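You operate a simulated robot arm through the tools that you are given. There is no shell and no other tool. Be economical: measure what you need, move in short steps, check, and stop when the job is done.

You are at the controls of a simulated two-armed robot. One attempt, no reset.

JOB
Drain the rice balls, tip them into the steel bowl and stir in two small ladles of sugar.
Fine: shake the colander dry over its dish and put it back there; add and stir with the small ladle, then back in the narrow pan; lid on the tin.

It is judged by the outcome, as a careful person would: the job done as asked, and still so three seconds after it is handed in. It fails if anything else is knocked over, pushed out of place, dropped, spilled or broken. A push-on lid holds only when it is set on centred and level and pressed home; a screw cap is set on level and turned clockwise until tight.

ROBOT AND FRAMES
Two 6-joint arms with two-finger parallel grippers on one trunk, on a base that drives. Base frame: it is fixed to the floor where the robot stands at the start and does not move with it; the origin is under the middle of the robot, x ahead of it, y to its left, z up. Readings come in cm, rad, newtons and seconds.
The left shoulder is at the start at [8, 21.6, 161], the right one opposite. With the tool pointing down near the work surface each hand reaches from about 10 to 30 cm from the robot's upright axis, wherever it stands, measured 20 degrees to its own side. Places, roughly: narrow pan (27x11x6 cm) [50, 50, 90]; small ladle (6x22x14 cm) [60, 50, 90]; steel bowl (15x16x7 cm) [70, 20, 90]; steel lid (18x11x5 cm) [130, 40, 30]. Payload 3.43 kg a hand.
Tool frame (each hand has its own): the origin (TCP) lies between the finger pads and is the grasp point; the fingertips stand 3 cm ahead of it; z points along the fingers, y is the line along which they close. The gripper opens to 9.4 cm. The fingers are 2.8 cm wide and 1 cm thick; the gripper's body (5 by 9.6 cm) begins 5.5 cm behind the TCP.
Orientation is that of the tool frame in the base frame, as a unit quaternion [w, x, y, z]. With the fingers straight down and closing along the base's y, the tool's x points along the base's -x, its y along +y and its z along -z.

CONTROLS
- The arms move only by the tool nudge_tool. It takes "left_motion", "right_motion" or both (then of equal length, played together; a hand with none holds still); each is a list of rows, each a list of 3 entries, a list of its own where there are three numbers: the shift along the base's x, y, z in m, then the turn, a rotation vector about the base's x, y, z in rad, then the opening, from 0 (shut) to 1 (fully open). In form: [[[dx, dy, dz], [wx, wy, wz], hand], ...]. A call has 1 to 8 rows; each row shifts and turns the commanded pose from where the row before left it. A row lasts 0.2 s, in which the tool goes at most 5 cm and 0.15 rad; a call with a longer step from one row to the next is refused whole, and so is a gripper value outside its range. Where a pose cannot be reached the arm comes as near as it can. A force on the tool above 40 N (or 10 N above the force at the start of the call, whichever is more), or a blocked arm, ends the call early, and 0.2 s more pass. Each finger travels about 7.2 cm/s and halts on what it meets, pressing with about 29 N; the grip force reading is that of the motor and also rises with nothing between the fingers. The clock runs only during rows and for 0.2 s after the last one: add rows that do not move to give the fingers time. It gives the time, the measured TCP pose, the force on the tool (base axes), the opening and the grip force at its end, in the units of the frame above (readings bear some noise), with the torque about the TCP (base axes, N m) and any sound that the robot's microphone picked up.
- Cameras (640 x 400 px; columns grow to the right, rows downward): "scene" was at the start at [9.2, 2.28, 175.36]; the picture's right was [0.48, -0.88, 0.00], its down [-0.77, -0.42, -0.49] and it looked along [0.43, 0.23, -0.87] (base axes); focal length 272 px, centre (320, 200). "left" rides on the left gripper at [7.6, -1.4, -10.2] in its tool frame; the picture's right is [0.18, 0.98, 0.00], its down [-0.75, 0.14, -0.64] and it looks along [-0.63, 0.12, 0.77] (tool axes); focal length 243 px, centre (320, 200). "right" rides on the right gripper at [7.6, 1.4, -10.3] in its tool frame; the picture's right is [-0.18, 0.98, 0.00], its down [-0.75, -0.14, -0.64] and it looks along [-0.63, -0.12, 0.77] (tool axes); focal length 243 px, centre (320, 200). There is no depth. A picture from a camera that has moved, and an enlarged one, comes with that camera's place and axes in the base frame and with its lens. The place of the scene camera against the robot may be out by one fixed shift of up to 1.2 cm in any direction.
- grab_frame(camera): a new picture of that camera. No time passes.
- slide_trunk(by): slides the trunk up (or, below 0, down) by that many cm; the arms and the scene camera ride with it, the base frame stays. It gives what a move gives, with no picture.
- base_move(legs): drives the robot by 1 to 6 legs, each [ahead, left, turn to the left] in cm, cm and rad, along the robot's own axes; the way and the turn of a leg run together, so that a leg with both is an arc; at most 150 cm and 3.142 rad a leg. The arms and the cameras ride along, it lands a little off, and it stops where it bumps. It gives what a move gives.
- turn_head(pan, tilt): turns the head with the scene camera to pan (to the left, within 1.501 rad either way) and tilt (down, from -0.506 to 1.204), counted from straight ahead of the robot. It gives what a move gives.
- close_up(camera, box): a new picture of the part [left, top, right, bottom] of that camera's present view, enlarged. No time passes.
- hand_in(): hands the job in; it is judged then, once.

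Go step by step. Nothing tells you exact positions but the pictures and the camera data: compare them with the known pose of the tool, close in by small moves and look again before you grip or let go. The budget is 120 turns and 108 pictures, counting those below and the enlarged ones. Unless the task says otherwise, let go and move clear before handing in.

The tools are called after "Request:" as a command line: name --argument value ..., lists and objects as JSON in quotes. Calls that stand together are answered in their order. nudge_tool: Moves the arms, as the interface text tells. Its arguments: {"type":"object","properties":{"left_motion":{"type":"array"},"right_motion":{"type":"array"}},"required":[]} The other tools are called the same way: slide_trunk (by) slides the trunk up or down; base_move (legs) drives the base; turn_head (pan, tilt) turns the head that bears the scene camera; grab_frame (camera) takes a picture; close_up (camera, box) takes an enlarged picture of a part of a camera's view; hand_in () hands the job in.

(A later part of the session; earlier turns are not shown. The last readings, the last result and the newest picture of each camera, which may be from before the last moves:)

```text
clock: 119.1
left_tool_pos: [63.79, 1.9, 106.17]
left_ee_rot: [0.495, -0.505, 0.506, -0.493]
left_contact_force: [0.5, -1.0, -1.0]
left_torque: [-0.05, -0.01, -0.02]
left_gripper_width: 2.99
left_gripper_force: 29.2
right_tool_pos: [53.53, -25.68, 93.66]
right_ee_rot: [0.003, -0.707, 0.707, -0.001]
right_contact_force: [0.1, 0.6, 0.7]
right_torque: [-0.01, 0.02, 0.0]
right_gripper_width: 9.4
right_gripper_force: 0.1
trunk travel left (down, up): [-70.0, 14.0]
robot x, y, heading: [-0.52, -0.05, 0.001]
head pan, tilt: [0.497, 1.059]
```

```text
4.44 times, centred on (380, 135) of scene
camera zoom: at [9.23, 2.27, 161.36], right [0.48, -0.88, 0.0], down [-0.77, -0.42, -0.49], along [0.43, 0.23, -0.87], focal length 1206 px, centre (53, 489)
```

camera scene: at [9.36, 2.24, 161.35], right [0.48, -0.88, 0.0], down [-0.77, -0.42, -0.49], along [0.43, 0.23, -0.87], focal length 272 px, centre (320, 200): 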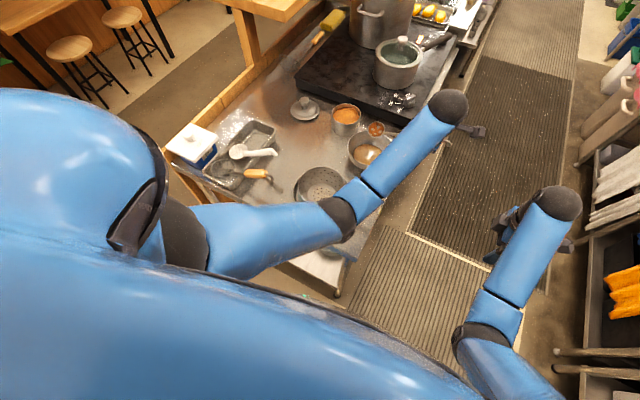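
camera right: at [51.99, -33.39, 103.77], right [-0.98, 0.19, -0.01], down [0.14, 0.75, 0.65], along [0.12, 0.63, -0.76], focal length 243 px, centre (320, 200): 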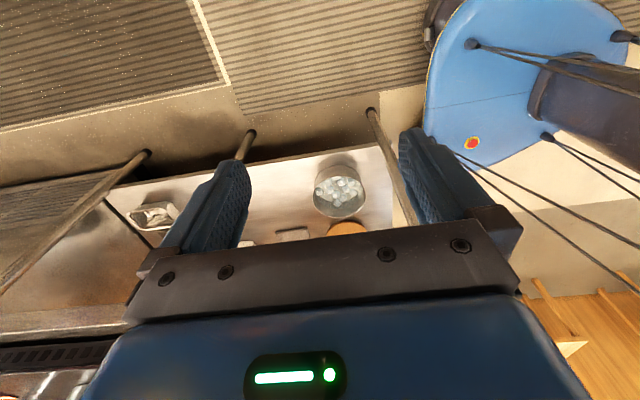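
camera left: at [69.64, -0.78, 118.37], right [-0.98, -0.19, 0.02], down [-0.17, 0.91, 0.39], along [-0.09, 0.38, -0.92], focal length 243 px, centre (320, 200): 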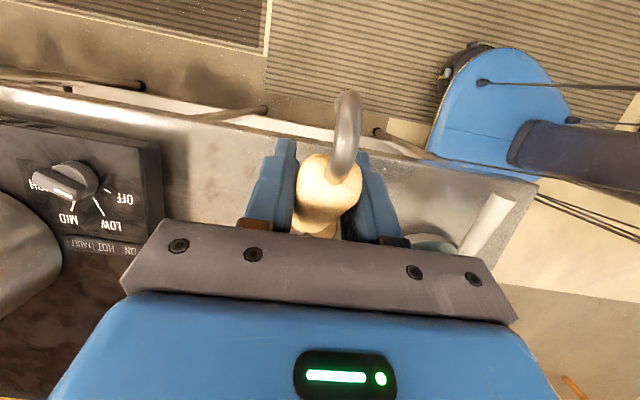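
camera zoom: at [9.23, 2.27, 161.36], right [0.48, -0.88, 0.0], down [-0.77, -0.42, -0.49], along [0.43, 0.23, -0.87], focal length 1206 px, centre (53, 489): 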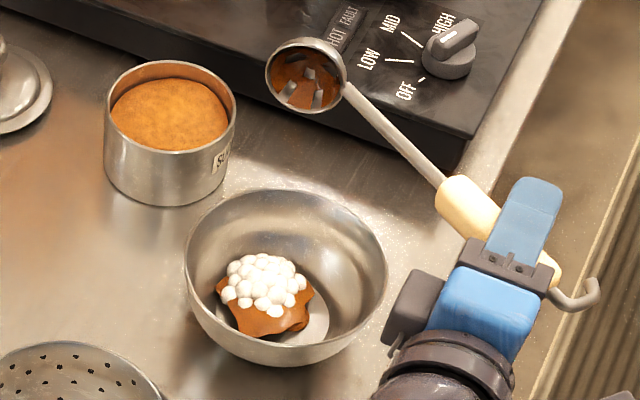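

To be thorough I'll do one more stir, slightly deeper, and then pour the ladle clean.

Request:
nudge_tool --left_motion '[[[0.004, 0, 0], [0, 0.14, 0], 0], [[0.004, 0, 0], [0, 0.14, 0], 0], [[0.005, 0, 0], [0, 0.14, 0], 0], [[0.005, 0, 0], [0, 0.14, 0], 0], [[0.006, 0, 0], [0, 0.14, 0], 0], [[0.006, 0, 0], [0, 0.14, 0], 0], [[0.007, 0, 0], [0, 0.14, 0], 0], [[0.007, 0, 0], [0, 0.14, 0], 0]]'

Request:
nudge_tool --left_motion '[[[0.003, 0, 0], [0, 0.14, 0], 0], [[0.002, 0, 0], [0, 0.14, 0], 0], [[0, 0, 0], [0, 0.14, 0], 0], [[0, 0.005, 0.002], [-0.1, 0, 0], 0], [[0, 0.005, 0.002], [-0.1, 0, 0], 0], [[0, 0.002, 0], [-0.1, 0, 0], 0], [[0, 0, 0], [0, 0, 0], 0]]'

Request:
nudge_tool --left_motion '[[[0, 0, -0.018], [0, 0, 0], 0], [[0, 0, -0.018], [0, 0, 0], 0], [[0, 0, -0.016], [0, 0, 0], 0], [[0, 0, -0.012], [0, 0, 0], 0], [[0, 0, -0.008], [0, 0, 0], 0], [[0.02, 0, 0], [0, 0, 0], 0]]'

Request:
nudge_tool --left_motion '[[[-0.01, 0.017, 0], [0, 0, 0], 0], [[-0.02, 0, 0], [0, 0, 0], 0], [[-0.01, -0.017, 0], [0, 0, 0], 0], [[0.01, -0.017, 0], [0, 0, 0], 0], [[0.02, 0, 0], [0, 0, 0], 0], [[0.01, 0.017, 0], [0, 0, 0], 0]]'

Request:
nudge_tool --left_motion '[[[-0.01, 0.017, 0], [0, 0, 0], 0], [[-0.02, 0, 0], [0, 0, 0], 0], [[-0.01, -0.017, 0], [0, 0, 0], 0], [[0.01, -0.017, 0], [0, 0, 0], 0], [[0.02, 0, 0], [0, 0, 0], 0], [[0.01, 0.017, 0], [0, 0, 0], 0]]'

Request:
nudge_tool --left_motion '[[[-0.01, 0.017, 0], [0, 0, 0], 0], [[-0.02, 0, 0], [0, 0, 0], 0], [[-0.01, -0.017, 0], [0, 0, 0], 0], [[0.01, -0.017, 0], [0, 0, 0], 0], [[0.02, 0, 0], [0, 0, 0], 0], [[-0.01, 0.017, 0], [0, 0, 0], 0]]'

```text
clock: 120.9
left_tool_pos: [68.3, 1.72, 106.08]
left_ee_rot: [0.151, -0.691, 0.691, -0.148]
left_contact_force: [0.1, -0.1, -0.2]
left_torque: [-0.06, 0.0, 0.01]
left_gripper_width: 2.97
left_gripper_force: 28.9
right_tool_pos: [53.59, -25.71, 93.56]
right_ee_rot: [0.003, -0.706, 0.708, -0.002]
right_contact_force: [-0.7, -0.4, 0.1]
right_torque: [0.0, -0.01, 0.01]
right_gripper_width: 9.39
right_gripper_force: 0.1
trunk travel left (down, up): [-70.0, 14.0]
robot x, y, heading: [0.1, -0.12, -0.002]
head pan, tilt: [0.497, 1.059]
```

```text
clock: 122.5
left_tool_pos: [68.57, 3.09, 106.47]
left_ee_rot: [0.101, 0.699, -0.699, 0.108]
left_contact_force: [-0.2, -0.4, -0.1]
left_torque: [-0.04, -0.02, -0.02]
left_gripper_width: 2.96
left_gripper_force: 28.9
right_tool_pos: [53.58, -25.59, 93.6]
right_ee_rot: [0.004, -0.707, 0.708, 0.0]
right_contact_force: [-0.3, -0.2, -1.0]
right_torque: [0.02, 0.0, 0.02]
right_gripper_width: 9.36
right_gripper_force: 0.0
trunk travel left (down, up): [-70.0, 14.0]
robot x, y, heading: [-0.19, 0.14, -0.002]
head pan, tilt: [0.497, 1.059]
```

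```text
clock: 123.9
left_tool_pos: [70.68, 3.0, 99.25]
left_ee_rot: [0.102, 0.7, -0.699, 0.108]
left_contact_force: [-1.8, -0.9, 7.3]
left_torque: [0.86, 0.33, 0.33]
left_gripper_width: 2.99
left_gripper_force: 28.8
right_tool_pos: [53.62, -25.6, 93.62]
right_ee_rot: [0.004, -0.707, 0.708, -0.001]
right_contact_force: [0.6, 0.3, 0.2]
right_torque: [-0.02, -0.01, -0.02]
right_gripper_width: 9.4
right_gripper_force: 0.1
trunk travel left (down, up): [-70.0, 14.0]
robot x, y, heading: [0.29, 0.24, 0.008]
head pan, tilt: [0.497, 1.059]
```

```text
clock: 125.3
left_tool_pos: [70.53, 3.09, 99.32]
left_ee_rot: [0.102, 0.7, -0.699, 0.108]
left_contact_force: [0.1, 0.0, -0.8]
left_torque: [0.01, -0.02, -0.03]
left_gripper_width: 3.01
left_gripper_force: 29.3
right_tool_pos: [53.59, -25.58, 93.63]
right_ee_rot: [0.003, -0.707, 0.707, -0.001]
right_contact_force: [0.5, 0.3, 0.1]
right_torque: [0.02, -0.03, -0.01]
right_gripper_width: 9.4
right_gripper_force: 0.1
trunk travel left (down, up): [-70.0, 14.0]
robot x, y, heading: [0.21, -0.13, -0.003]
head pan, tilt: [0.497, 1.059]
```

```text
clock: 126.7
left_tool_pos: [70.57, 2.96, 99.25]
left_ee_rot: [-0.103, -0.699, 0.699, -0.108]
left_contact_force: [0.7, 0.5, -0.4]
left_torque: [0.0, -0.02, -0.02]
left_gripper_width: 2.98
left_gripper_force: 29.1
right_tool_pos: [53.54, -25.59, 93.65]
right_ee_rot: [0.003, -0.707, 0.707, -0.001]
right_contact_force: [-0.1, -0.5, -0.3]
right_torque: [-0.02, 0.01, -0.01]
right_gripper_width: 9.42
right_gripper_force: 0.1
trunk travel left (down, up): [-70.0, 14.0]
robot x, y, heading: [0.37, 0.17, -0.001]
head pan, tilt: [0.497, 1.059]
```

```text
clock: 128.1
left_tool_pos: [68.54, 3.04, 99.42]
left_ee_rot: [-0.102, -0.699, 0.699, -0.107]
left_contact_force: [-1.0, -0.1, 0.0]
left_torque: [-0.06, -0.01, -0.04]
left_gripper_width: 2.98
left_gripper_force: 29.2
right_tool_pos: [53.38, -25.55, 93.73]
right_ee_rot: [0.004, -0.707, 0.707, -0.001]
right_contact_force: [0.4, -0.5, -0.6]
right_torque: [-0.01, -0.02, -0.02]
right_gripper_width: 9.4
right_gripper_force: 0.1
trunk travel left (down, up): [-70.0, 14.0]
robot x, y, heading: [0.07, 0.06, 0.001]
head pan, tilt: [0.497, 1.059]
```

Now I'll lift out, level, and tip the ladle clean over the bowl.

Request:
nudge_tool --left_motion '[[[0, 0, 0.018], [0, 0, 0], 0], [[0, 0, 0.02], [0, 0, 0], 0], [[0, 0, 0.02], [0.05, 0, 0], 0], [[0, -0.003, 0.008], [0.1, 0, 0], 0], [[0, -0.005, 0], [0.1, 0, 0], 0], [[0, -0.003, 0], [0.05, 0, 0], 0], [[-0.005, 0, 0], [0, -0.14, 0], 0], [[-0.005, 0, 0], [0, -0.14, 0], 0]]'

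Request:
nudge_tool --left_motion '[[[-0.005, 0, 0], [0, -0.14, 0], 0], [[-0.005, 0, 0], [0, -0.14, 0], 0], [[-0.005, 0, 0], [0, -0.14, 0], 0], [[-0.005, 0, 0], [0, -0.14, 0], 0], [[-0.005, 0, 0], [0, -0.14, 0], 0], [[-0.005, 0, 0], [0, -0.14, 0], 0], [[-0.004, 0, 0], [0, -0.14, 0], 0], [[-0.004, 0, 0], [0, -0.14, 0], 0]]'

Request:
nudge_tool --left_motion '[[[-0.003, 0, 0], [0, -0.14, 0], 0], [[0, 0, 0], [0, 0, 0], 0], [[0, 0, 0], [0, 0, 0], 0], [[0, 0, 0], [0, 0, 0], 0], [[0, 0, 0.006], [0, 0, 0], 0], [[0, 0, -0.006], [0, 0, 0], 0], [[0, 0, 0], [0, 0, 0], 0]]'

Request:
close_up --camera "scene" --box '[330, 90, 430, 180]'

```text
clock: 129.9
left_tool_pos: [67.5, 1.93, 105.91]
left_ee_rot: [0.103, -0.699, 0.7, -0.102]
left_contact_force: [-0.2, 0.4, -0.8]
left_torque: [-0.07, -0.03, 0.0]
left_gripper_width: 2.96
left_gripper_force: 29.1
right_tool_pos: [53.42, -25.5, 93.67]
right_ee_rot: [0.003, -0.707, 0.708, -0.002]
right_contact_force: [0.1, 0.0, 0.6]
right_torque: [0.0, 0.01, 0.0]
right_gripper_width: 9.4
right_gripper_force: 0.0
trunk travel left (down, up): [-70.0, 14.0]
robot x, y, heading: [-0.07, -0.01, 0.004]
head pan, tilt: [0.497, 1.059]
```

```text
clock: 131.7
left_tool_pos: [63.86, 1.97, 106.06]
left_ee_rot: [0.459, -0.538, 0.539, -0.458]
left_contact_force: [0.1, 0.6, -1.3]
left_torque: [-0.03, 0.05, -0.04]
left_gripper_width: 2.96
left_gripper_force: 29.0
right_tool_pos: [53.59, -25.7, 93.7]
right_ee_rot: [0.004, -0.706, 0.708, -0.001]
right_contact_force: [-0.4, 0.1, 0.4]
right_torque: [0.04, 0.02, 0.03]
right_gripper_width: 9.4
right_gripper_force: 0.1
trunk travel left (down, up): [-70.0, 14.0]
robot x, y, heading: [0.05, 0.15, -0.002]
head pan, tilt: [0.497, 1.059]
```

```text
clock: 133.3
left_tool_pos: [63.4, 1.95, 106.01]
left_ee_rot: [-0.496, 0.506, -0.505, 0.493]
left_contact_force: [-0.5, 0.3, -0.4]
left_torque: [-0.09, 0.03, 0.01]
left_gripper_width: 2.96
left_gripper_force: 28.7
right_tool_pos: [53.57, -25.63, 93.65]
right_ee_rot: [0.003, -0.706, 0.708, -0.001]
right_contact_force: [0.0, 0.0, 0.8]
right_torque: [-0.01, -0.02, 0.0]
right_gripper_width: 9.41
right_gripper_force: 0.0
trunk travel left (down, up): [-70.0, 14.0]
robot x, y, heading: [-0.18, 0.3, 0.0]
head pan, tilt: [0.497, 1.059]
```

```text
4.44 times, centred on (380, 135) of scene
camera zoom: at [9.23, 2.28, 161.36], right [0.48, -0.88, 0.0], down [-0.77, -0.42, -0.49], along [0.43, 0.23, -0.87], focal length 1206 px, centre (53, 489)
```

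zoom: 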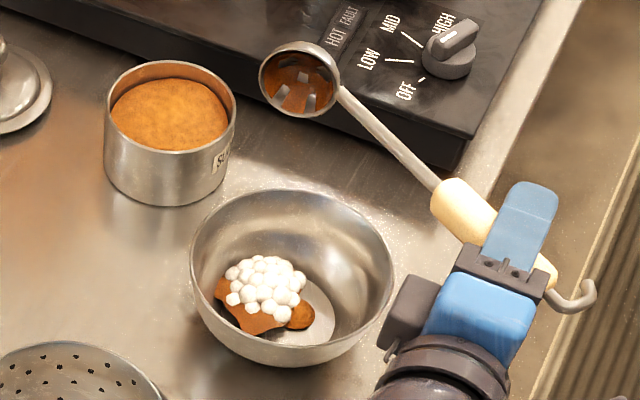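

Everything is back in the bowl. I'll raise the trunk, level the ladle, and carry it back toward the narrow pan.

Request:
slide_trunk --by 8

Request:
nudge_tool --left_motion '[[[0.004, 0, -0.002], [0, 0.14, 0], 0], [[0.004, 0, -0.003], [0, 0.14, 0], 0], [[0.005, 0, -0.005], [0, 0.14, 0], 0], [[0.005, 0, -0.005], [0, 0.14, 0], 0], [[0.006, 0, -0.005], [0, 0.14, 0], 0], [[0.006, 0, -0.005], [0, 0.14, 0], 0], [[0.006, 0, -0.005], [0, 0.14, 0], 0], [[0.006, 0, -0.005], [0, 0.14, 0], 0]]'

Request:
nudge_tool --left_motion '[[[0.002, 0, -0.005], [0, 0.14, 0], 0], [[0.002, 0, -0.005], [0, 0.14, 0], 0], [[0, 0.01, 0], [0, 0.14, 0], 0], [[-0.005, 0.035, 0], [0, 0, 0], 0], [[-0.01, 0.04, 0], [0, 0, 0], 0], [[-0.01, 0.04, 0], [0, 0, 0], 0], [[-0.012, 0.04, 0], [0, 0, 0], 0], [[-0.012, 0.04, 0], [0, 0, 0], 0]]'

```text
clock: 134.5
left_tool_pos: [63.45, 1.98, 113.95]
left_ee_rot: [-0.496, 0.506, -0.505, 0.494]
left_contact_force: [0.3, -0.3, -0.7]
left_torque: [-0.08, 0.0, 0.0]
left_gripper_width: 2.99
left_gripper_force: 28.9
right_tool_pos: [53.59, -25.58, 101.73]
right_ee_rot: [0.004, -0.707, 0.708, -0.001]
right_contact_force: [0.0, -0.1, -0.6]
right_torque: [0.01, 0.0, -0.02]
right_gripper_width: 9.37
right_gripper_force: 0.1
trunk travel left (down, up): [-78.0, 6.0]
robot x, y, heading: [0.09, -0.2, -0.002]
head pan, tilt: [0.497, 1.059]
```

```text
clock: 136.3
left_tool_pos: [67.72, 1.98, 110.47]
left_ee_rot: [-0.15, 0.692, -0.691, 0.147]
left_contact_force: [0.7, -0.4, -0.8]
left_torque: [-0.04, 0.01, 0.01]
left_gripper_width: 2.99
left_gripper_force: 28.7
right_tool_pos: [53.67, -25.59, 101.52]
right_ee_rot: [0.003, -0.706, 0.708, -0.001]
right_contact_force: [0.1, -0.3, -0.9]
right_torque: [-0.03, -0.01, 0.01]
right_gripper_width: 9.4
right_gripper_force: 0.1
trunk travel left (down, up): [-78.0, 6.0]
robot x, y, heading: [0.36, 0.1, 0.006]
head pan, tilt: [0.497, 1.059]
```

```text
clock: 138.1
left_tool_pos: [63.89, 22.59, 108.71]
left_ee_rot: [0.003, -0.706, 0.708, -0.003]
left_contact_force: [-0.6, 0.0, -0.7]
left_torque: [-0.05, 0.0, -0.01]
left_gripper_width: 2.95
left_gripper_force: 28.6
left hand out of reach, approached as far as the arm can: row 8
right_tool_pos: [53.6, -25.44, 101.59]
right_ee_rot: [0.003, -0.706, 0.708, -0.002]
right_contact_force: [-0.4, -0.8, 0.7]
right_torque: [0.03, -0.05, -0.01]
right_gripper_width: 9.39
right_gripper_force: 0.0
trunk travel left (down, up): [-78.0, 6.0]
robot x, y, heading: [0.23, -0.05, 0.0]
head pan, tilt: [0.497, 1.059]
```

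Continuing to above the ladle's original spot.

Request:
nudge_tool --left_motion '[[[-0.013, 0.038, -0.006], [0, 0, 0], 0], [[-0.013, 0.04, -0.006], [0, 0, 0], 0], [[-0.014, 0.04, -0.006], [0, 0, 0], 0], [[-0.014, 0.04, -0.005], [0, 0, 0], 0], [[-0.014, 0.038, 0], [0, 0, 0], 0], [[0, 0, 0], [0, 0, 0], 0]]'

Request:
grab_frame --camera "left"

Request:
close_up --camera "scene" --box '[200, 80, 360, 220]'

```text
clock: 139.5
left_tool_pos: [57.26, 42.09, 106.15]
left_ee_rot: [0.004, -0.707, 0.708, -0.002]
left_contact_force: [-0.7, 0.4, -0.1]
left_torque: [-0.04, -0.04, 0.01]
left_gripper_width: 2.96
left_gripper_force: 29.0
left hand out of reach, approached as far as the arm can: row 1
right_tool_pos: [53.54, -25.59, 101.64]
right_ee_rot: [0.005, -0.707, 0.707, -0.001]
right_contact_force: [-0.6, 0.0, -0.2]
right_torque: [0.01, -0.01, -0.01]
right_gripper_width: 9.4
right_gripper_force: 0.0
trunk travel left (down, up): [-78.0, 6.0]
robot x, y, heading: [-0.06, 0.02, -0.001]
head pan, tilt: [0.497, 1.059]
```

```text
35 pictures are left
camera left: at [58.56, 34.52, 116.45], right [-0.98, -0.18, -0.01], down [-0.15, 0.75, 0.64], along [-0.11, 0.63, -0.77], focal length 243 px, centre (320, 200)
```

left: 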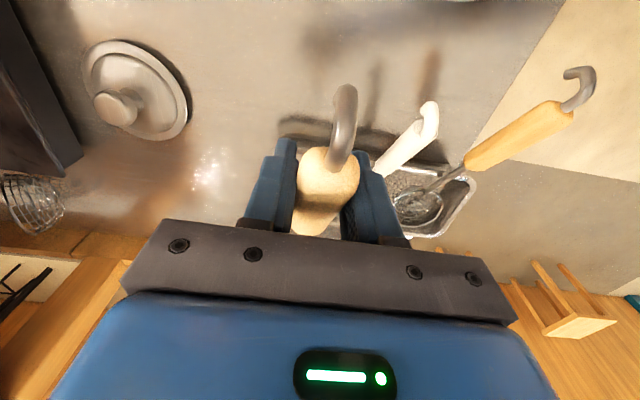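

```text
2.86 times, centred on (280, 150) of scene
camera zoom: at [9.24, 2.28, 169.36], right [0.48, -0.88, 0.0], down [-0.77, -0.42, -0.49], along [0.43, 0.23, -0.87], focal length 776 px, centre (434, 343)
```

zoom: 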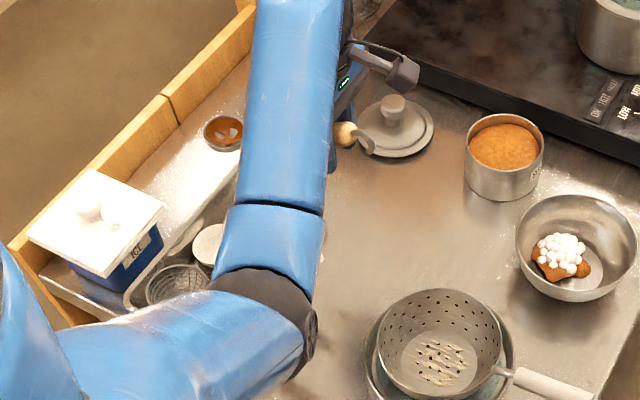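

The ladle is right above where it lay. I'll lower it back into the pan.

Request:
nudge_tool --left_motion '[[[-0.003, 0, -0.025], [0, 0, 0], 0], [[0, 0, -0.03], [0, 0, 0], 0], [[0, 0, -0.025], [0, 0, 0], 0], [[0, 0, -0.015], [0, 0, 0], 0], [[0, 0, -0.008], [0, 0, 0], 0], [[0, 0, 0], [0, 0, 0], 0]]'

Request:
grab_frame --camera "left"

Request:
close_up --camera "scene" --box '[200, 80, 360, 220]'

```text
clock: 140.9
left_tool_pos: [56.92, 42.01, 95.87]
left_ee_rot: [0.005, -0.706, 0.708, -0.002]
left_contact_force: [1.7, -2.9, 4.4]
left_torque: [0.57, -0.04, -0.14]
left_gripper_width: 2.98
left_gripper_force: 28.8
right_tool_pos: [53.59, -25.72, 101.58]
right_ee_rot: [0.004, -0.707, 0.708, -0.001]
right_contact_force: [-0.2, 0.2, 1.0]
right_torque: [0.01, 0.03, -0.01]
right_gripper_width: 9.41
right_gripper_force: 0.1
trunk travel left (down, up): [-78.0, 6.0]
robot x, y, heading: [-0.19, -0.06, -0.0]
head pan, tilt: [0.497, 1.059]
```

```text
33 pictures are left
camera left: at [58.27, 34.43, 106.16], right [-0.98, -0.18, -0.01], down [-0.15, 0.75, 0.64], along [-0.11, 0.63, -0.77], focal length 243 px, centre (320, 200)
```

left: 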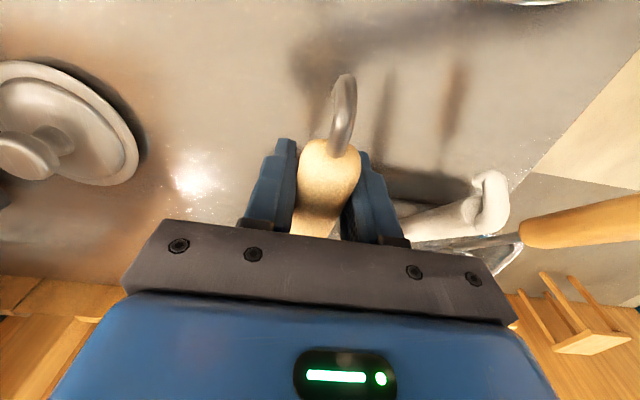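

```text
2.86 times, centred on (280, 150) of scene
camera zoom: at [9.17, 2.13, 169.36], right [0.48, -0.88, 0.0], down [-0.77, -0.41, -0.49], along [0.43, 0.23, -0.87], focal length 776 px, centre (434, 343)
```

zoom: 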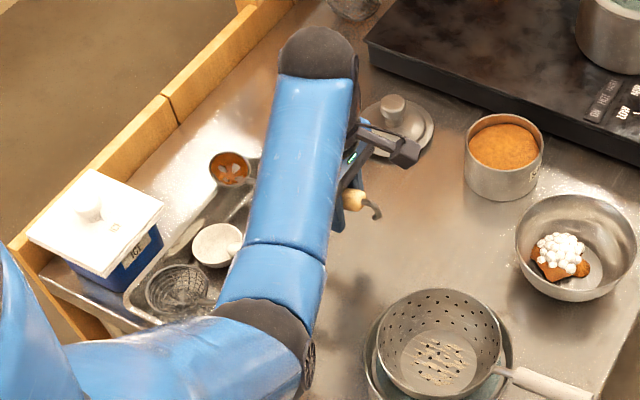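

The ladle has pivoted a little in the grip (nose up), so its bowl now meets the pan's far wall. I'll lift, pitch the nose down to compensate, and shift back in y.

Request:
nudge_tool --left_motion '[[[0, 0, 0.02], [0, 0, 0], 0], [[0, -0.005, 0.02], [0, 0, 0], 0], [[0, -0.007, 0.015], [-0.1, 0, 0], 0], [[0, -0.007, 0.01], [-0.1, 0, 0], 0], [[0, 0, 0], [0, 0, 0], 0]]'

Request:
close_up --camera "scene" --box '[200, 90, 330, 210]'

Request:
close_up --camera "left" --box '[200, 60, 520, 260]'

```text
clock: 142.1
left_tool_pos: [57.09, 40.17, 102.36]
left_ee_rot: [0.068, 0.704, -0.703, 0.073]
left_contact_force: [0.2, -0.1, -0.4]
left_torque: [-0.04, 0.0, -0.01]
left_gripper_width: 2.98
left_gripper_force: 29.5
right_tool_pos: [53.43, -25.64, 101.7]
right_ee_rot: [0.004, -0.707, 0.708, 0.0]
right_contact_force: [-0.4, -0.2, 0.4]
right_torque: [-0.01, -0.02, 0.03]
right_gripper_width: 9.37
right_gripper_force: 0.0
trunk travel left (down, up): [-78.0, 6.0]
robot x, y, heading: [-0.16, -0.33, 0.001]
head pan, tilt: [0.497, 1.059]
```

```text
3.33 times, centred on (265, 150) of scene
camera zoom: at [9.22, 2.27, 169.36], right [0.48, -0.88, 0.0], down [-0.77, -0.42, -0.49], along [0.43, 0.23, -0.87], focal length 905 px, centre (503, 367)
```

zoom: 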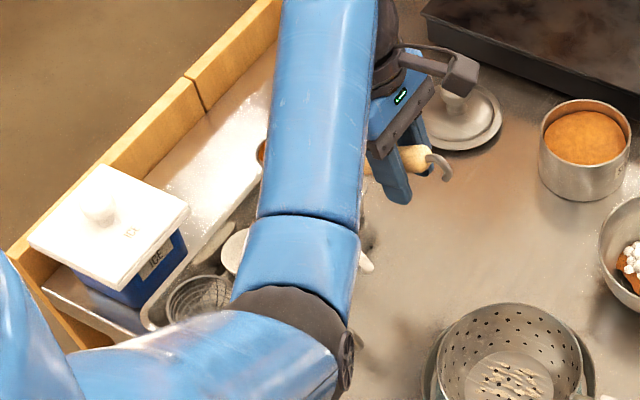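

```text
2.00 times, centred on (360, 160) of left
camera zoom: at [58.33, 34.83, 113.98], right [-0.98, -0.18, 0.03], down [-0.15, 0.87, 0.48], along [-0.11, 0.47, -0.88], focal length 485 px, centre (240, 280)
```

zoom: 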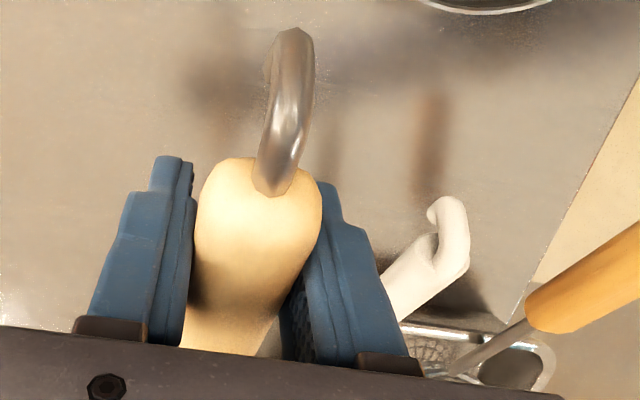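

The bowl now sits over the pan's interior. I'll lower it gently until contact.

Request:
nudge_tool --left_motion '[[[-0.004, -0.005, -0.015], [0, 0, 0], 0], [[0, 0, -0.015], [0, 0, 0], 0], [[0, 0, -0.012], [0, 0, 0], 0], [[0, 0, 0], [0, 0, 0], 0]]'

Request:
close_up --camera "scene" --box '[200, 90, 330, 210]'

```text
clock: 143.1
left_tool_pos: [56.61, 39.8, 98.14]
left_ee_rot: [-0.066, -0.703, 0.704, -0.072]
left_contact_force: [-0.7, -0.8, 0.0]
left_torque: [-0.04, -0.01, 0.0]
left_gripper_width: 2.97
left_gripper_force: 28.9
right_tool_pos: [53.52, -25.52, 101.74]
right_ee_rot: [0.004, -0.706, 0.708, -0.002]
right_contact_force: [0.8, 0.0, -0.7]
right_torque: [0.02, -0.01, -0.02]
right_gripper_width: 9.42
right_gripper_force: 0.0
trunk travel left (down, up): [-78.0, 6.0]
robot x, y, heading: [0.03, 0.09, 0.0]
head pan, tilt: [0.497, 1.059]
```

```text
3.33 times, centred on (265, 150) of scene
camera zoom: at [9.22, 2.29, 169.36], right [0.48, -0.88, 0.0], down [-0.77, -0.42, -0.49], along [0.43, 0.23, -0.87], focal length 905 px, centre (503, 367)
```

zoom: 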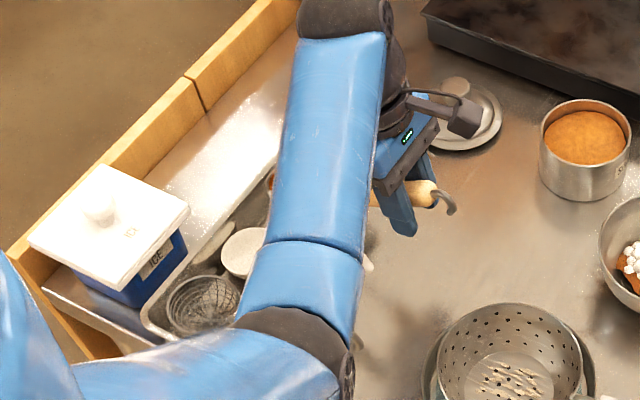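

Nearly there, so I'll lower the last bit.

Request:
nudge_tool --left_motion '[[[0, 0, -0.008], [0, 0, 0], 0], [[0, 0, -0.007], [0, 0, 0], 0], [[0, 0, -0.004], [0, 0, 0], 0], [[0, 0, 0], [0, 0, 0], 0]]'

Request:
close_up --camera "left" --box '[200, 60, 520, 260]'

```text
clock: 144.1
left_tool_pos: [56.56, 39.72, 96.1]
left_ee_rot: [0.067, 0.704, -0.703, 0.073]
left_contact_force: [1.0, 0.5, -0.6]
left_torque: [-0.06, 0.01, -0.02]
left_gripper_width: 2.95
left_gripper_force: 29.4
right_tool_pos: [53.51, -25.62, 101.61]
right_ee_rot: [0.004, -0.707, 0.707, -0.002]
right_contact_force: [1.0, -0.6, -1.1]
right_torque: [-0.01, -0.02, 0.0]
right_gripper_width: 9.38
right_gripper_force: 0.0
trunk travel left (down, up): [-78.0, 6.0]
robot x, y, heading: [-0.22, -0.04, -0.001]
head pan, tilt: [0.497, 1.059]
```

```text
2.00 times, centred on (360, 160) of left
camera zoom: at [57.91, 34.3, 107.81], right [-0.98, -0.18, 0.03], down [-0.15, 0.86, 0.48], along [-0.11, 0.47, -0.88], focal length 485 px, centre (240, 280)
```

zoom: 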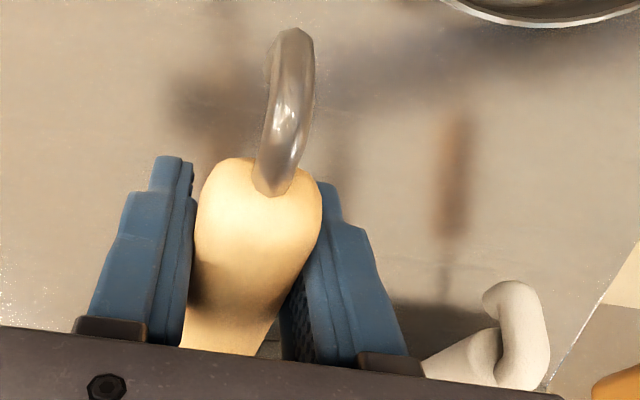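

No contact yet; continuing down slowly.

Request:
nudge_tool --left_motion '[[[0, 0, -0.005], [0, 0, 0], 0], [[0, 0, -0.005], [0, 0, 0], 0], [[0, 0, 0], [0, 0, 0], 0]]'

Request:
close_up --camera "scene" --box '[200, 90, 330, 210]'

```text
clock: 144.9
left_tool_pos: [56.64, 39.71, 95.37]
left_ee_rot: [-0.066, -0.703, 0.704, -0.073]
left_contact_force: [0.4, 2.5, 8.1]
left_torque: [0.89, -0.07, -0.08]
left_gripper_width: 2.99
left_gripper_force: 29.3
right_tool_pos: [53.47, -25.67, 101.56]
right_ee_rot: [0.003, -0.707, 0.708, -0.001]
right_contact_force: [-0.3, 0.8, 0.2]
right_torque: [0.01, -0.03, 0.01]
right_gripper_width: 9.4
right_gripper_force: 0.0
trunk travel left (down, up): [-78.0, 6.0]
robot x, y, heading: [-0.04, -0.05, -0.003]
head pan, tilt: [0.497, 1.059]
```

```text
3.33 times, centred on (265, 150) of scene
camera zoom: at [9.16, 2.21, 169.37], right [0.48, -0.88, 0.0], down [-0.77, -0.42, -0.49], along [0.43, 0.23, -0.87], focal length 905 px, centre (503, 367)
```

zoom: 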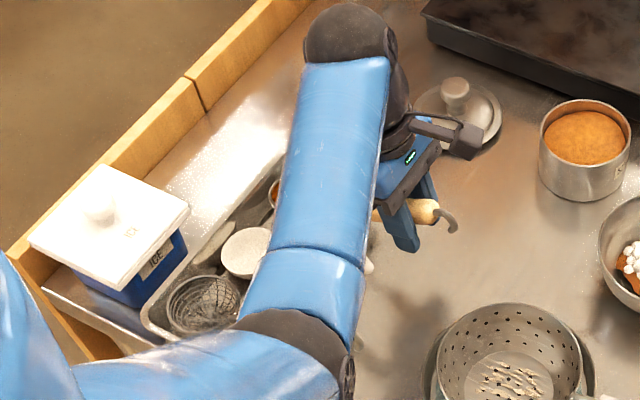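

It rests with its bowl in the pan and the shaft on the rim, as originally. I'll ease off and open slowly.

Request:
nudge_tool --left_motion '[[[0, 0, 0.002], [0, 0, 0], 0], [[0, 0, 0], [0, 0, 0], 0.4], [[0, 0, 0], [0, 0, 0], 0.5], [[0, 0, 0], [0, 0, 0], 0.6], [[0, 0, 0], [0, 0, 0], 0.7], [[0, 0, 0], [0, 0, 0], 0.7]]'

Request:
grab_frame --camera "left"

Request:
close_up --camera "scene" --box '[200, 90, 330, 210]'

```text
clock: 146.3
left_tool_pos: [56.58, 39.7, 95.34]
left_ee_rot: [-0.066, -0.703, 0.704, -0.073]
left_contact_force: [0.7, 0.9, 0.5]
left_torque: [-0.03, 0.0, -0.02]
left_gripper_width: 6.57
left_gripper_force: 0.2
right_tool_pos: [53.47, -25.56, 101.6]
right_ee_rot: [0.004, -0.706, 0.708, -0.001]
right_contact_force: [-0.2, 0.5, -0.5]
right_torque: [0.01, 0.0, -0.01]
right_gripper_width: 9.41
right_gripper_force: 0.0
trunk travel left (down, up): [-78.0, 6.0]
robot x, y, heading: [0.11, -0.09, 0.001]
head pan, tilt: [0.497, 1.059]
```

```text
26 pictures are left
camera left: at [57.9, 34.33, 107.03], right [-0.98, -0.18, 0.03], down [-0.15, 0.86, 0.48], along [-0.11, 0.47, -0.88], focal length 243 px, centre (320, 200)
```

left: 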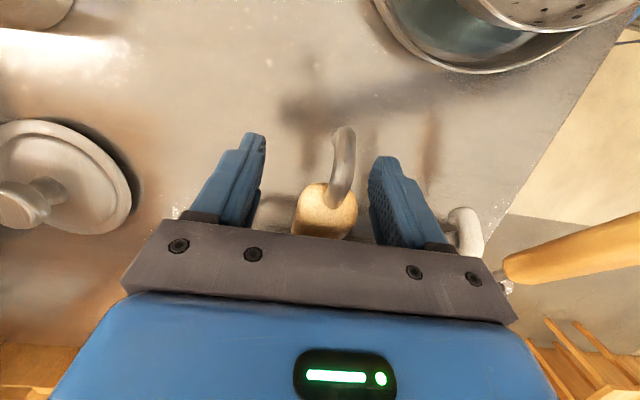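

```text
3.33 times, centred on (265, 150) of scene
camera zoom: at [9.21, 2.27, 169.36], right [0.48, -0.88, 0.0], down [-0.77, -0.42, -0.49], along [0.43, 0.23, -0.87], focal length 905 px, centre (503, 367)
```

zoom: 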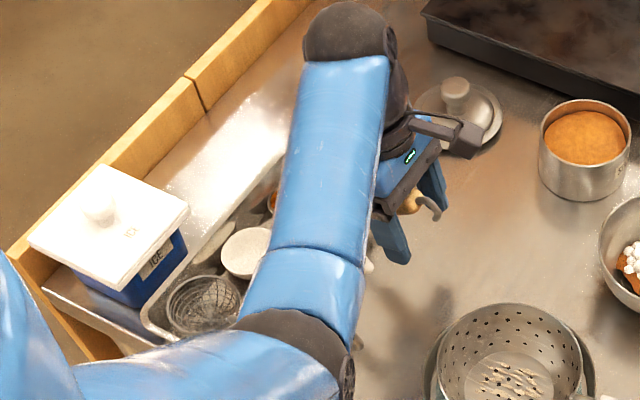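

The ladle is back in the pan and released. I'll raise the left hand straight up and turn it to its natural yaw, ready for the lid at about (78.5, 47).

Request:
nudge_tool --left_motion '[[[0, 0, 0.025], [0, 0, 0], 0.8], [[0, 0, 0.03], [0, 0, 0], 1], [[0, 0, 0.03], [0.1, 0, 0], 1], [[0, 0, 0.02], [0.09, 0, 0], 1], [[0, 0, 0], [0, 0, -0.14], 1], [[0, 0, 0], [0, 0, -0.14], 1], [[0, 0, 0], [0, 0, -0.14], 1], [[0, 0, 0], [0, 0, -0.14], 1]]' --right_motion '[[[0, -0.02, 0], [0, 0, 0], 1], [[0, -0.02, 0], [0, 0, 0], 1], [[0, -0.02, 0], [0, 0, 0], 1], [[0, -0.02, 0], [0, 0, 0], 1], [[0, 0, 0], [0, 0, 0], 1], [[0, 0, 0], [0, 0, 0], 1], [[0, 0, 0], [0, 0, 0], 1], [[0, 0, 0], [0, 0, 0], 1]]'

Request:
nudge_tool --left_motion '[[[0.01, 0, 0], [0, 0, -0.145], 1], [[0.01, 0, 0], [0, 0, -0.145], 1], [[0.01, 0, 0], [0, 0, -0.145], 1], [[0.01, 0, 0], [0, 0, -0.145], 1], [[0, 0, 0], [0, 0, -0.145], 1], [[0, 0, 0], [0, 0, -0.145], 1], [[0, 0, 0], [0, 0, -0.14], 1], [[0, 0, 0], [0, 0, 0], 1]]'

Request:
grab_frame --camera "scene"

```text
clock: 148.1
left_tool_pos: [57.05, 39.96, 105.37]
left_ee_rot: [-0.001, -0.482, 0.876, -0.005]
left_contact_force: [0.1, -0.1, -0.3]
left_torque: [-0.03, -0.01, -0.01]
left_gripper_width: 9.4
left_gripper_force: 0.0
left hand out of reach, approached as far as the arm can: row 4
right_tool_pos: [53.56, -33.65, 101.61]
right_ee_rot: [0.004, -0.707, 0.707, -0.001]
right_contact_force: [-0.3, 0.2, 0.9]
right_torque: [-0.01, 0.02, 0.0]
right_gripper_width: 9.4
right_gripper_force: 0.1
trunk travel left (down, up): [-78.0, 6.0]
robot x, y, heading: [-0.18, 0.03, -0.0]
head pan, tilt: [0.497, 1.059]
```

```text
clock: 149.9
left_tool_pos: [60.91, 39.91, 105.45]
left_ee_rot: [-0.004, 0.001, 1.0, -0.004]
left_contact_force: [0.2, 0.5, 0.2]
left_torque: [-0.01, -0.03, -0.01]
left_gripper_width: 9.43
left_gripper_force: 0.1
right_tool_pos: [53.47, -33.62, 101.49]
right_ee_rot: [0.004, -0.707, 0.707, -0.002]
right_contact_force: [-0.3, -0.3, 0.7]
right_torque: [-0.01, 0.01, -0.04]
right_gripper_width: 9.41
right_gripper_force: 0.0
trunk travel left (down, up): [-78.0, 6.0]
robot x, y, heading: [-0.17, 0.39, 0.0]
head pan, tilt: [0.497, 1.059]
```

```text
24 pictures are left
camera scene: at [9.24, 2.28, 169.36], right [0.48, -0.88, 0.0], down [-0.77, -0.42, -0.49], along [0.43, 0.23, -0.87], focal length 272 px, centre (320, 200)
```

scene: 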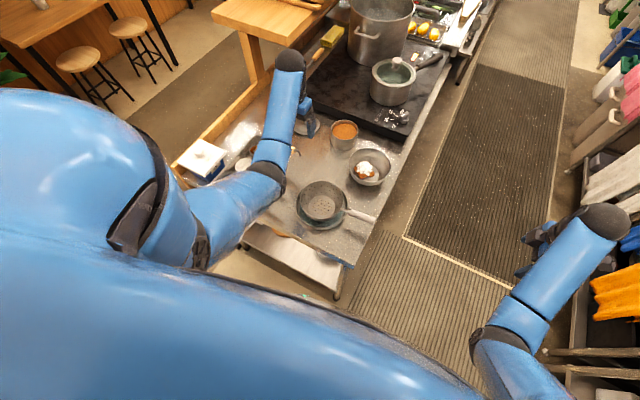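

I'll drive a little forward and left to bring the lid and tin within easy reach of the left hand.

Request:
base_move --legs '[[4, 12, 0]]'

Request:
grab_frame --camera "left"

```text
clock: 151.2
left_tool_pos: [64.75, 51.3, 105.66]
left_ee_rot: [-0.004, 0.001, 1.0, -0.003]
left_contact_force: [-0.5, -0.8, -0.4]
left_torque: [0.03, -0.01, 0.02]
left_gripper_width: 9.42
left_gripper_force: 0.0
right_tool_pos: [57.26, -22.1, 101.61]
right_ee_rot: [0.005, -0.706, 0.708, 0.001]
right_contact_force: [-0.4, 0.1, 0.2]
right_torque: [0.02, -0.03, -0.01]
right_gripper_width: 9.39
right_gripper_force: 0.0
trunk travel left (down, up): [-78.0, 6.0]
robot x, y, heading: [3.91, 11.59, -0.002]
head pan, tilt: [0.497, 1.059]
```

```text
23 pictures are left
camera left: at [57.24, 50.01, 116.05], right [-0.18, 0.98, 0.0], down [0.76, 0.14, 0.64], along [0.63, 0.11, -0.77], focal length 243 px, centre (320, 200)
```

left: 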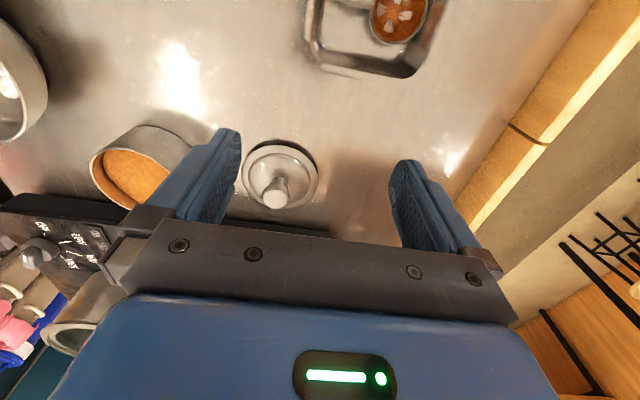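

The ladle lies in the pan and the lid is at about (77.8, 47.7) with its knob top near z 90.5. I'll advance with a slight forward tilt, then lower the trunk to extend reach.

Request:
nudge_tool --left_motion '[[[0.012, -0.005, 0.01], [0, -0.085, 0], 1], [[0.015, -0.008, 0.01], [0, -0.085, 0], 1], [[0.015, -0.008, 0.01], [0, -0.08, 0], 1], [[0.01, -0.01, 0], [0, 0, 0], 1]]'

Request:
slide_trunk --by -14

Request:
grab_frame --camera "left"

```text
clock: 152.2
left_tool_pos: [70.14, 48.66, 108.32]
left_ee_rot: [0.121, 0.001, 0.993, -0.004]
left_contact_force: [0.0, 0.0, -0.3]
left_torque: [-0.01, 0.04, -0.04]
left_gripper_width: 9.41
left_gripper_force: 0.0
right_tool_pos: [57.68, -21.66, 101.5]
right_ee_rot: [0.003, -0.707, 0.708, -0.001]
right_contact_force: [0.3, 0.3, -1.0]
right_torque: [-0.04, 0.02, 0.01]
right_gripper_width: 9.38
right_gripper_force: 0.1
trunk travel left (down, up): [-78.0, 6.0]
robot x, y, heading: [4.17, 11.92, -0.005]
head pan, tilt: [0.497, 1.059]
```

```text
clock: 153.8
left_tool_pos: [70.09, 48.48, 94.44]
left_ee_rot: [0.121, 0.001, 0.993, -0.004]
left_contact_force: [0.4, 0.0, 0.5]
left_torque: [0.0, -0.03, 0.01]
left_gripper_width: 9.42
left_gripper_force: 0.1
right_tool_pos: [57.46, -21.65, 87.54]
right_ee_rot: [0.003, -0.707, 0.708, -0.001]
right_contact_force: [-0.1, -0.2, -0.1]
right_torque: [-0.03, -0.04, 0.01]
right_gripper_width: 9.41
right_gripper_force: 0.1
trunk travel left (down, up): [-64.0, 20.0]
robot x, y, heading: [3.82, 11.91, -0.001]
head pan, tilt: [0.497, 1.059]
```

```text
22 pictures are left
camera left: at [60.22, 47.31, 102.62], right [-0.18, 0.98, -0.05], down [0.58, 0.15, 0.8], along [0.8, 0.11, -0.59], focal length 243 px, centre (320, 200)
```

left: 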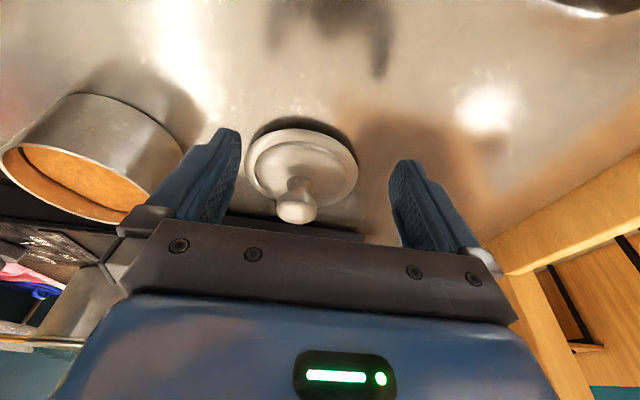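

The knob is about 3.5 cm wide, centred near (77.6, 47.7, 90). I'll advance over it and descend.

Request:
nudge_tool --left_motion '[[[0.025, -0.004, 0], [0, 0, 0], 1], [[0.025, -0.004, 0], [0, 0, 0], 1], [[0.022, 0, 0], [0, 0, 0], 1], [[0, 0, -0.015], [0, 0, 0], 1], [[0, 0, -0.012], [0, 0, 0], 1], [[0, 0, 0], [0, 0, 0], 1]]'

Request:
grab_frame --camera "left"

Request:
close_up --camera "scene" --box '[260, 60, 420, 180]'

```text
clock: 155.2
left_tool_pos: [77.28, 47.72, 91.75]
left_ee_rot: [0.12, 0.001, 0.993, -0.005]
left_contact_force: [0.1, -0.2, 0.5]
left_torque: [-0.01, -0.03, -0.02]
left_gripper_width: 9.38
left_gripper_force: 0.1
right_tool_pos: [57.64, -21.72, 87.65]
right_ee_rot: [0.004, -0.706, 0.708, -0.001]
right_contact_force: [0.6, 0.6, 0.2]
right_torque: [0.01, 0.01, -0.02]
right_gripper_width: 9.4
right_gripper_force: 0.0
trunk travel left (down, up): [-64.0, 20.0]
robot x, y, heading: [3.91, 11.93, -0.0]
head pan, tilt: [0.497, 1.059]
```

```text
21 pictures are left
camera left: at [67.45, 46.5, 99.91], right [-0.18, 0.98, -0.05], down [0.58, 0.15, 0.8], along [0.8, 0.11, -0.59], focal length 243 px, centre (320, 200)
```

left: 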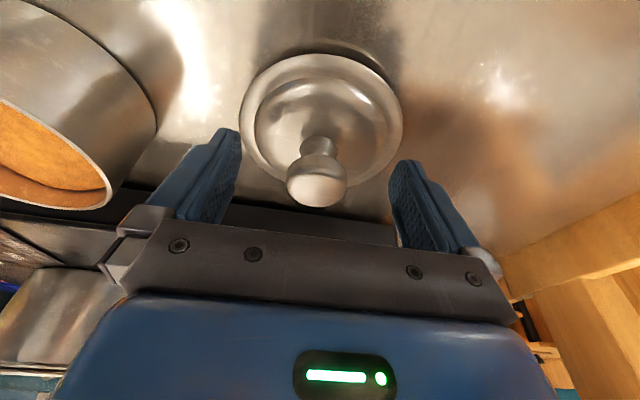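

```text
3.33 times, centred on (340, 120) of scene
camera zoom: at [13.21, 14.14, 155.36], right [0.48, -0.88, 0.0], down [-0.77, -0.42, -0.49], along [0.43, 0.23, -0.87], focal length 905 px, centre (253, 467)
```

zoom: 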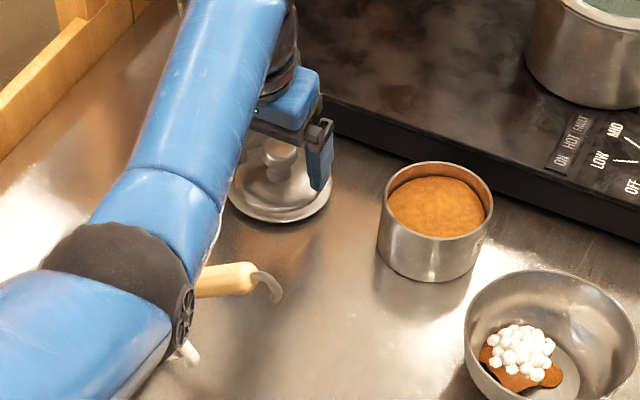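

The knob is centred between the fingers. I'll lower a touch and close on it.

Request:
nudge_tool --left_motion '[[[0.002, 0, -0.004], [0, 0, 0], 1], [[0, 0, 0], [0, 0, 0], 0.6], [[0, 0, 0], [0, 0, 0], 0.3], [[0, 0, 0], [0, 0, 0], 0], [[0, 0, 0], [0, 0, 0], 0], [[0, 0, 0], [0, 0, 0], 0]]'

Request:
nudge_tool --left_motion '[[[0, 0, 0.01], [0, 0, 0], 0], [[0, 0, 0.02], [0, 0, 0], 0], [[0, 0, 0.02], [0, 0, 0], 0], [[0, 0, 0.02], [0, 0, 0], 0], [[0, 0, 0.015], [0, 0, 0], 0], [[0, 0, 0], [0, 0, 0], 0]]'

Request:
close_up --camera "scene" --box '[260, 60, 400, 170]'

Request:
grab_frame --camera "left"

```text
clock: 156.6
left_tool_pos: [77.37, 47.84, 91.43]
left_ee_rot: [0.121, 0.002, 0.993, -0.005]
left_contact_force: [0.2, 0.1, 1.0]
left_torque: [0.02, -0.06, 0.01]
left_gripper_width: 3.68
left_gripper_force: 28.9
right_tool_pos: [57.5, -21.79, 87.67]
right_ee_rot: [0.004, -0.706, 0.708, -0.001]
right_contact_force: [0.5, 0.2, 0.3]
right_torque: [0.04, -0.01, -0.03]
right_gripper_width: 9.4
right_gripper_force: 0.1
trunk travel left (down, up): [-64.0, 20.0]
robot x, y, heading: [4.02, 11.79, 0.001]
head pan, tilt: [0.497, 1.059]
```

```text
clock: 158.0
left_tool_pos: [77.5, 47.71, 99.88]
left_ee_rot: [0.12, 0.002, 0.993, -0.005]
left_contact_force: [0.4, 1.0, -0.5]
left_torque: [0.02, 0.0, 0.01]
left_gripper_width: 3.69
left_gripper_force: 28.9
right_tool_pos: [57.45, -21.73, 87.41]
right_ee_rot: [0.003, -0.706, 0.708, -0.001]
right_contact_force: [0.2, 0.0, 0.4]
right_torque: [-0.02, 0.01, -0.01]
right_gripper_width: 9.4
right_gripper_force: 0.0
trunk travel left (down, up): [-64.0, 20.0]
robot x, y, heading: [3.82, 11.95, -0.001]
head pan, tilt: [0.497, 1.059]
```

```text
3.64 times, centred on (330, 115) of scene
camera zoom: at [13.23, 14.16, 155.36], right [0.48, -0.88, 0.0], down [-0.77, -0.42, -0.49], along [0.43, 0.23, -0.87], focal length 987 px, centre (284, 509)
```

zoom: 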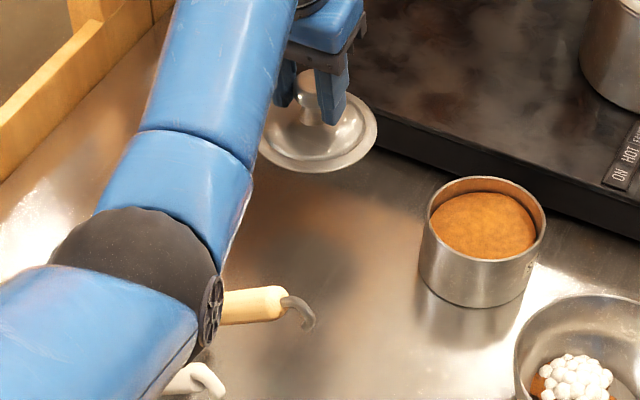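

```text
18 pictures are left
camera left: at [67.62, 46.53, 108.01], right [-0.18, 0.98, -0.05], down [0.58, 0.15, 0.8], along [0.8, 0.11, -0.59], focal length 243 px, centre (320, 200)
```

left: 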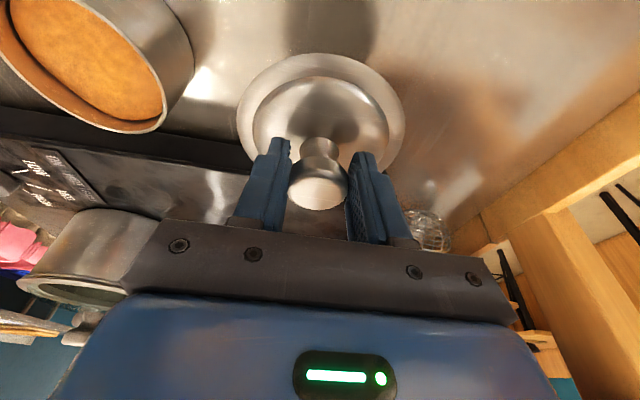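

The lid is held level. I'll raise it slightly more, move most of the way toward the tin and look.

Request:
nudge_tool --left_motion '[[[0, -0.01, 0.015], [0, 0, 0], 0], [[0, -0.03, 0.003], [0, 0, 0], 0], [[0, -0.035, 0], [0, 0, 0], 0], [[0, -0.035, 0], [0, 0, 0], 0], [[0, -0.02, 0], [0, 0, 0], 0], [[0, 0, 0], [0, 0, 0], 0]]'

Request:
grab_frame --camera "left"

Request:
close_up --camera "scene" --box '[300, 70, 420, 160]'

```text
clock: 159.4
left_tool_pos: [77.56, 34.61, 101.61]
left_ee_rot: [0.121, 0.001, 0.993, -0.004]
left_contact_force: [-0.7, 0.0, -1.0]
left_torque: [0.04, 0.05, -0.03]
left_gripper_width: 3.68
left_gripper_force: 28.9
right_tool_pos: [57.36, -21.84, 87.75]
right_ee_rot: [0.003, -0.706, 0.708, -0.002]
right_contact_force: [-0.3, -0.1, -0.3]
right_torque: [-0.01, 0.04, 0.0]
right_gripper_width: 9.38
right_gripper_force: 0.0
trunk travel left (down, up): [-64.0, 20.0]
robot x, y, heading: [3.97, 11.81, -0.003]
head pan, tilt: [0.497, 1.059]
```

```text
17 pictures are left
camera left: at [67.6, 33.47, 109.81], right [-0.18, 0.98, -0.05], down [0.58, 0.15, 0.8], along [0.8, 0.11, -0.59], focal length 243 px, centre (320, 200)
```

left: 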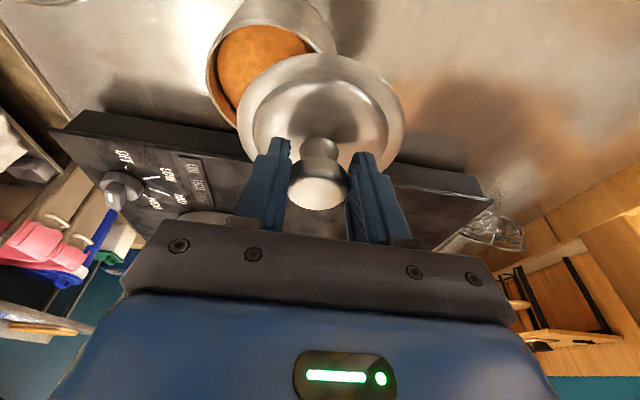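

```text
4.44 times, centred on (360, 115) of scene
camera zoom: at [13.23, 14.19, 155.35], right [0.48, -0.88, 0.0], down [-0.77, -0.42, -0.49], along [0.43, 0.23, -0.87], focal length 1206 px, centre (142, 578)
```

zoom: 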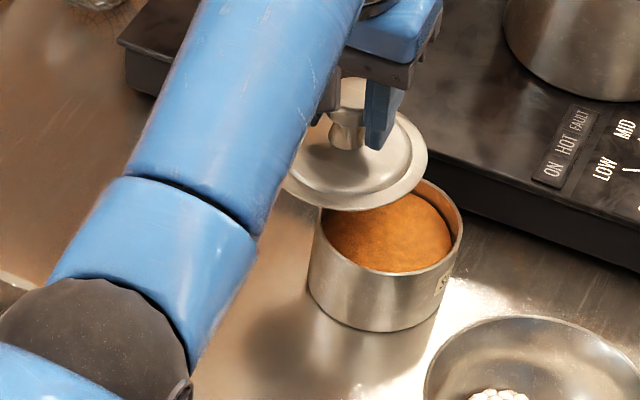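

The lid needs about 4.2 cm more in -y and 0.5 in -x to be centred on the tin. I'll move and check.

Request:
nudge_tool --left_motion '[[[-0.002, -0.02, 0], [0, 0, 0], 0], [[-0.003, -0.022, 0], [0, 0, 0], 0], [[0, 0, -0.01], [0, 0, 0], 0], [[0, 0, -0.007], [0, 0, 0], 0], [[0, 0, 0], [0, 0, 0], 0]]'

Request:
close_up --camera "scene" --box '[320, 70, 410, 150]'

Request:
close_up --camera "left" --box '[180, 0, 460, 220]'

```text
clock: 160.6
left_tool_pos: [77.09, 30.51, 99.84]
left_ee_rot: [0.121, 0.001, 0.993, -0.005]
left_contact_force: [1.0, -0.1, -1.3]
left_torque: [0.0, 0.01, 0.0]
left_gripper_width: 3.69
left_gripper_force: 28.6
right_tool_pos: [57.53, -21.74, 87.58]
right_ee_rot: [0.003, -0.706, 0.708, -0.002]
right_contact_force: [-0.4, -0.3, 0.9]
right_torque: [0.02, 0.02, 0.01]
right_gripper_width: 9.41
right_gripper_force: 0.2
trunk travel left (down, up): [-64.0, 20.0]
robot x, y, heading: [4.02, 11.58, -0.002]
head pan, tilt: [0.497, 1.059]
```

```text
5.00 times, centred on (365, 110) of scene
camera zoom: at [13.21, 14.1, 155.36], right [0.48, -0.88, 0.0], down [-0.77, -0.41, -0.49], along [0.43, 0.23, -0.87], focal length 1357 px, centre (95, 650)
```

zoom: 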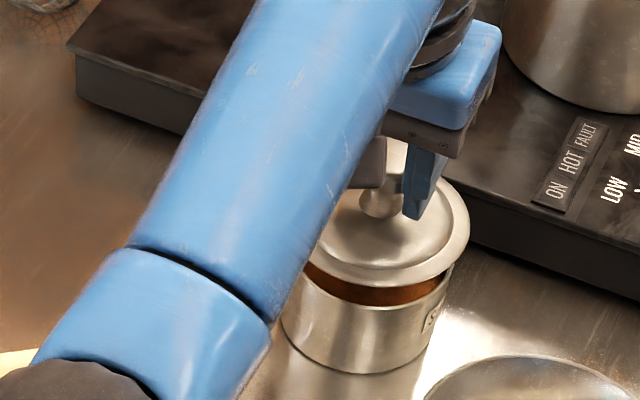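

```text
1.82 times, centred on (320, 110) of left
camera zoom: at [67.13, 29.24, 108.14], right [-0.18, 0.98, -0.05], down [0.58, 0.15, 0.8], along [0.8, 0.11, -0.59], focal length 441 px, centre (320, 364)
```

zoom: 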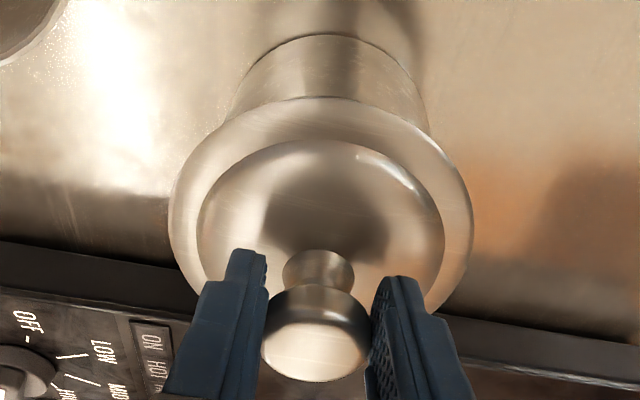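

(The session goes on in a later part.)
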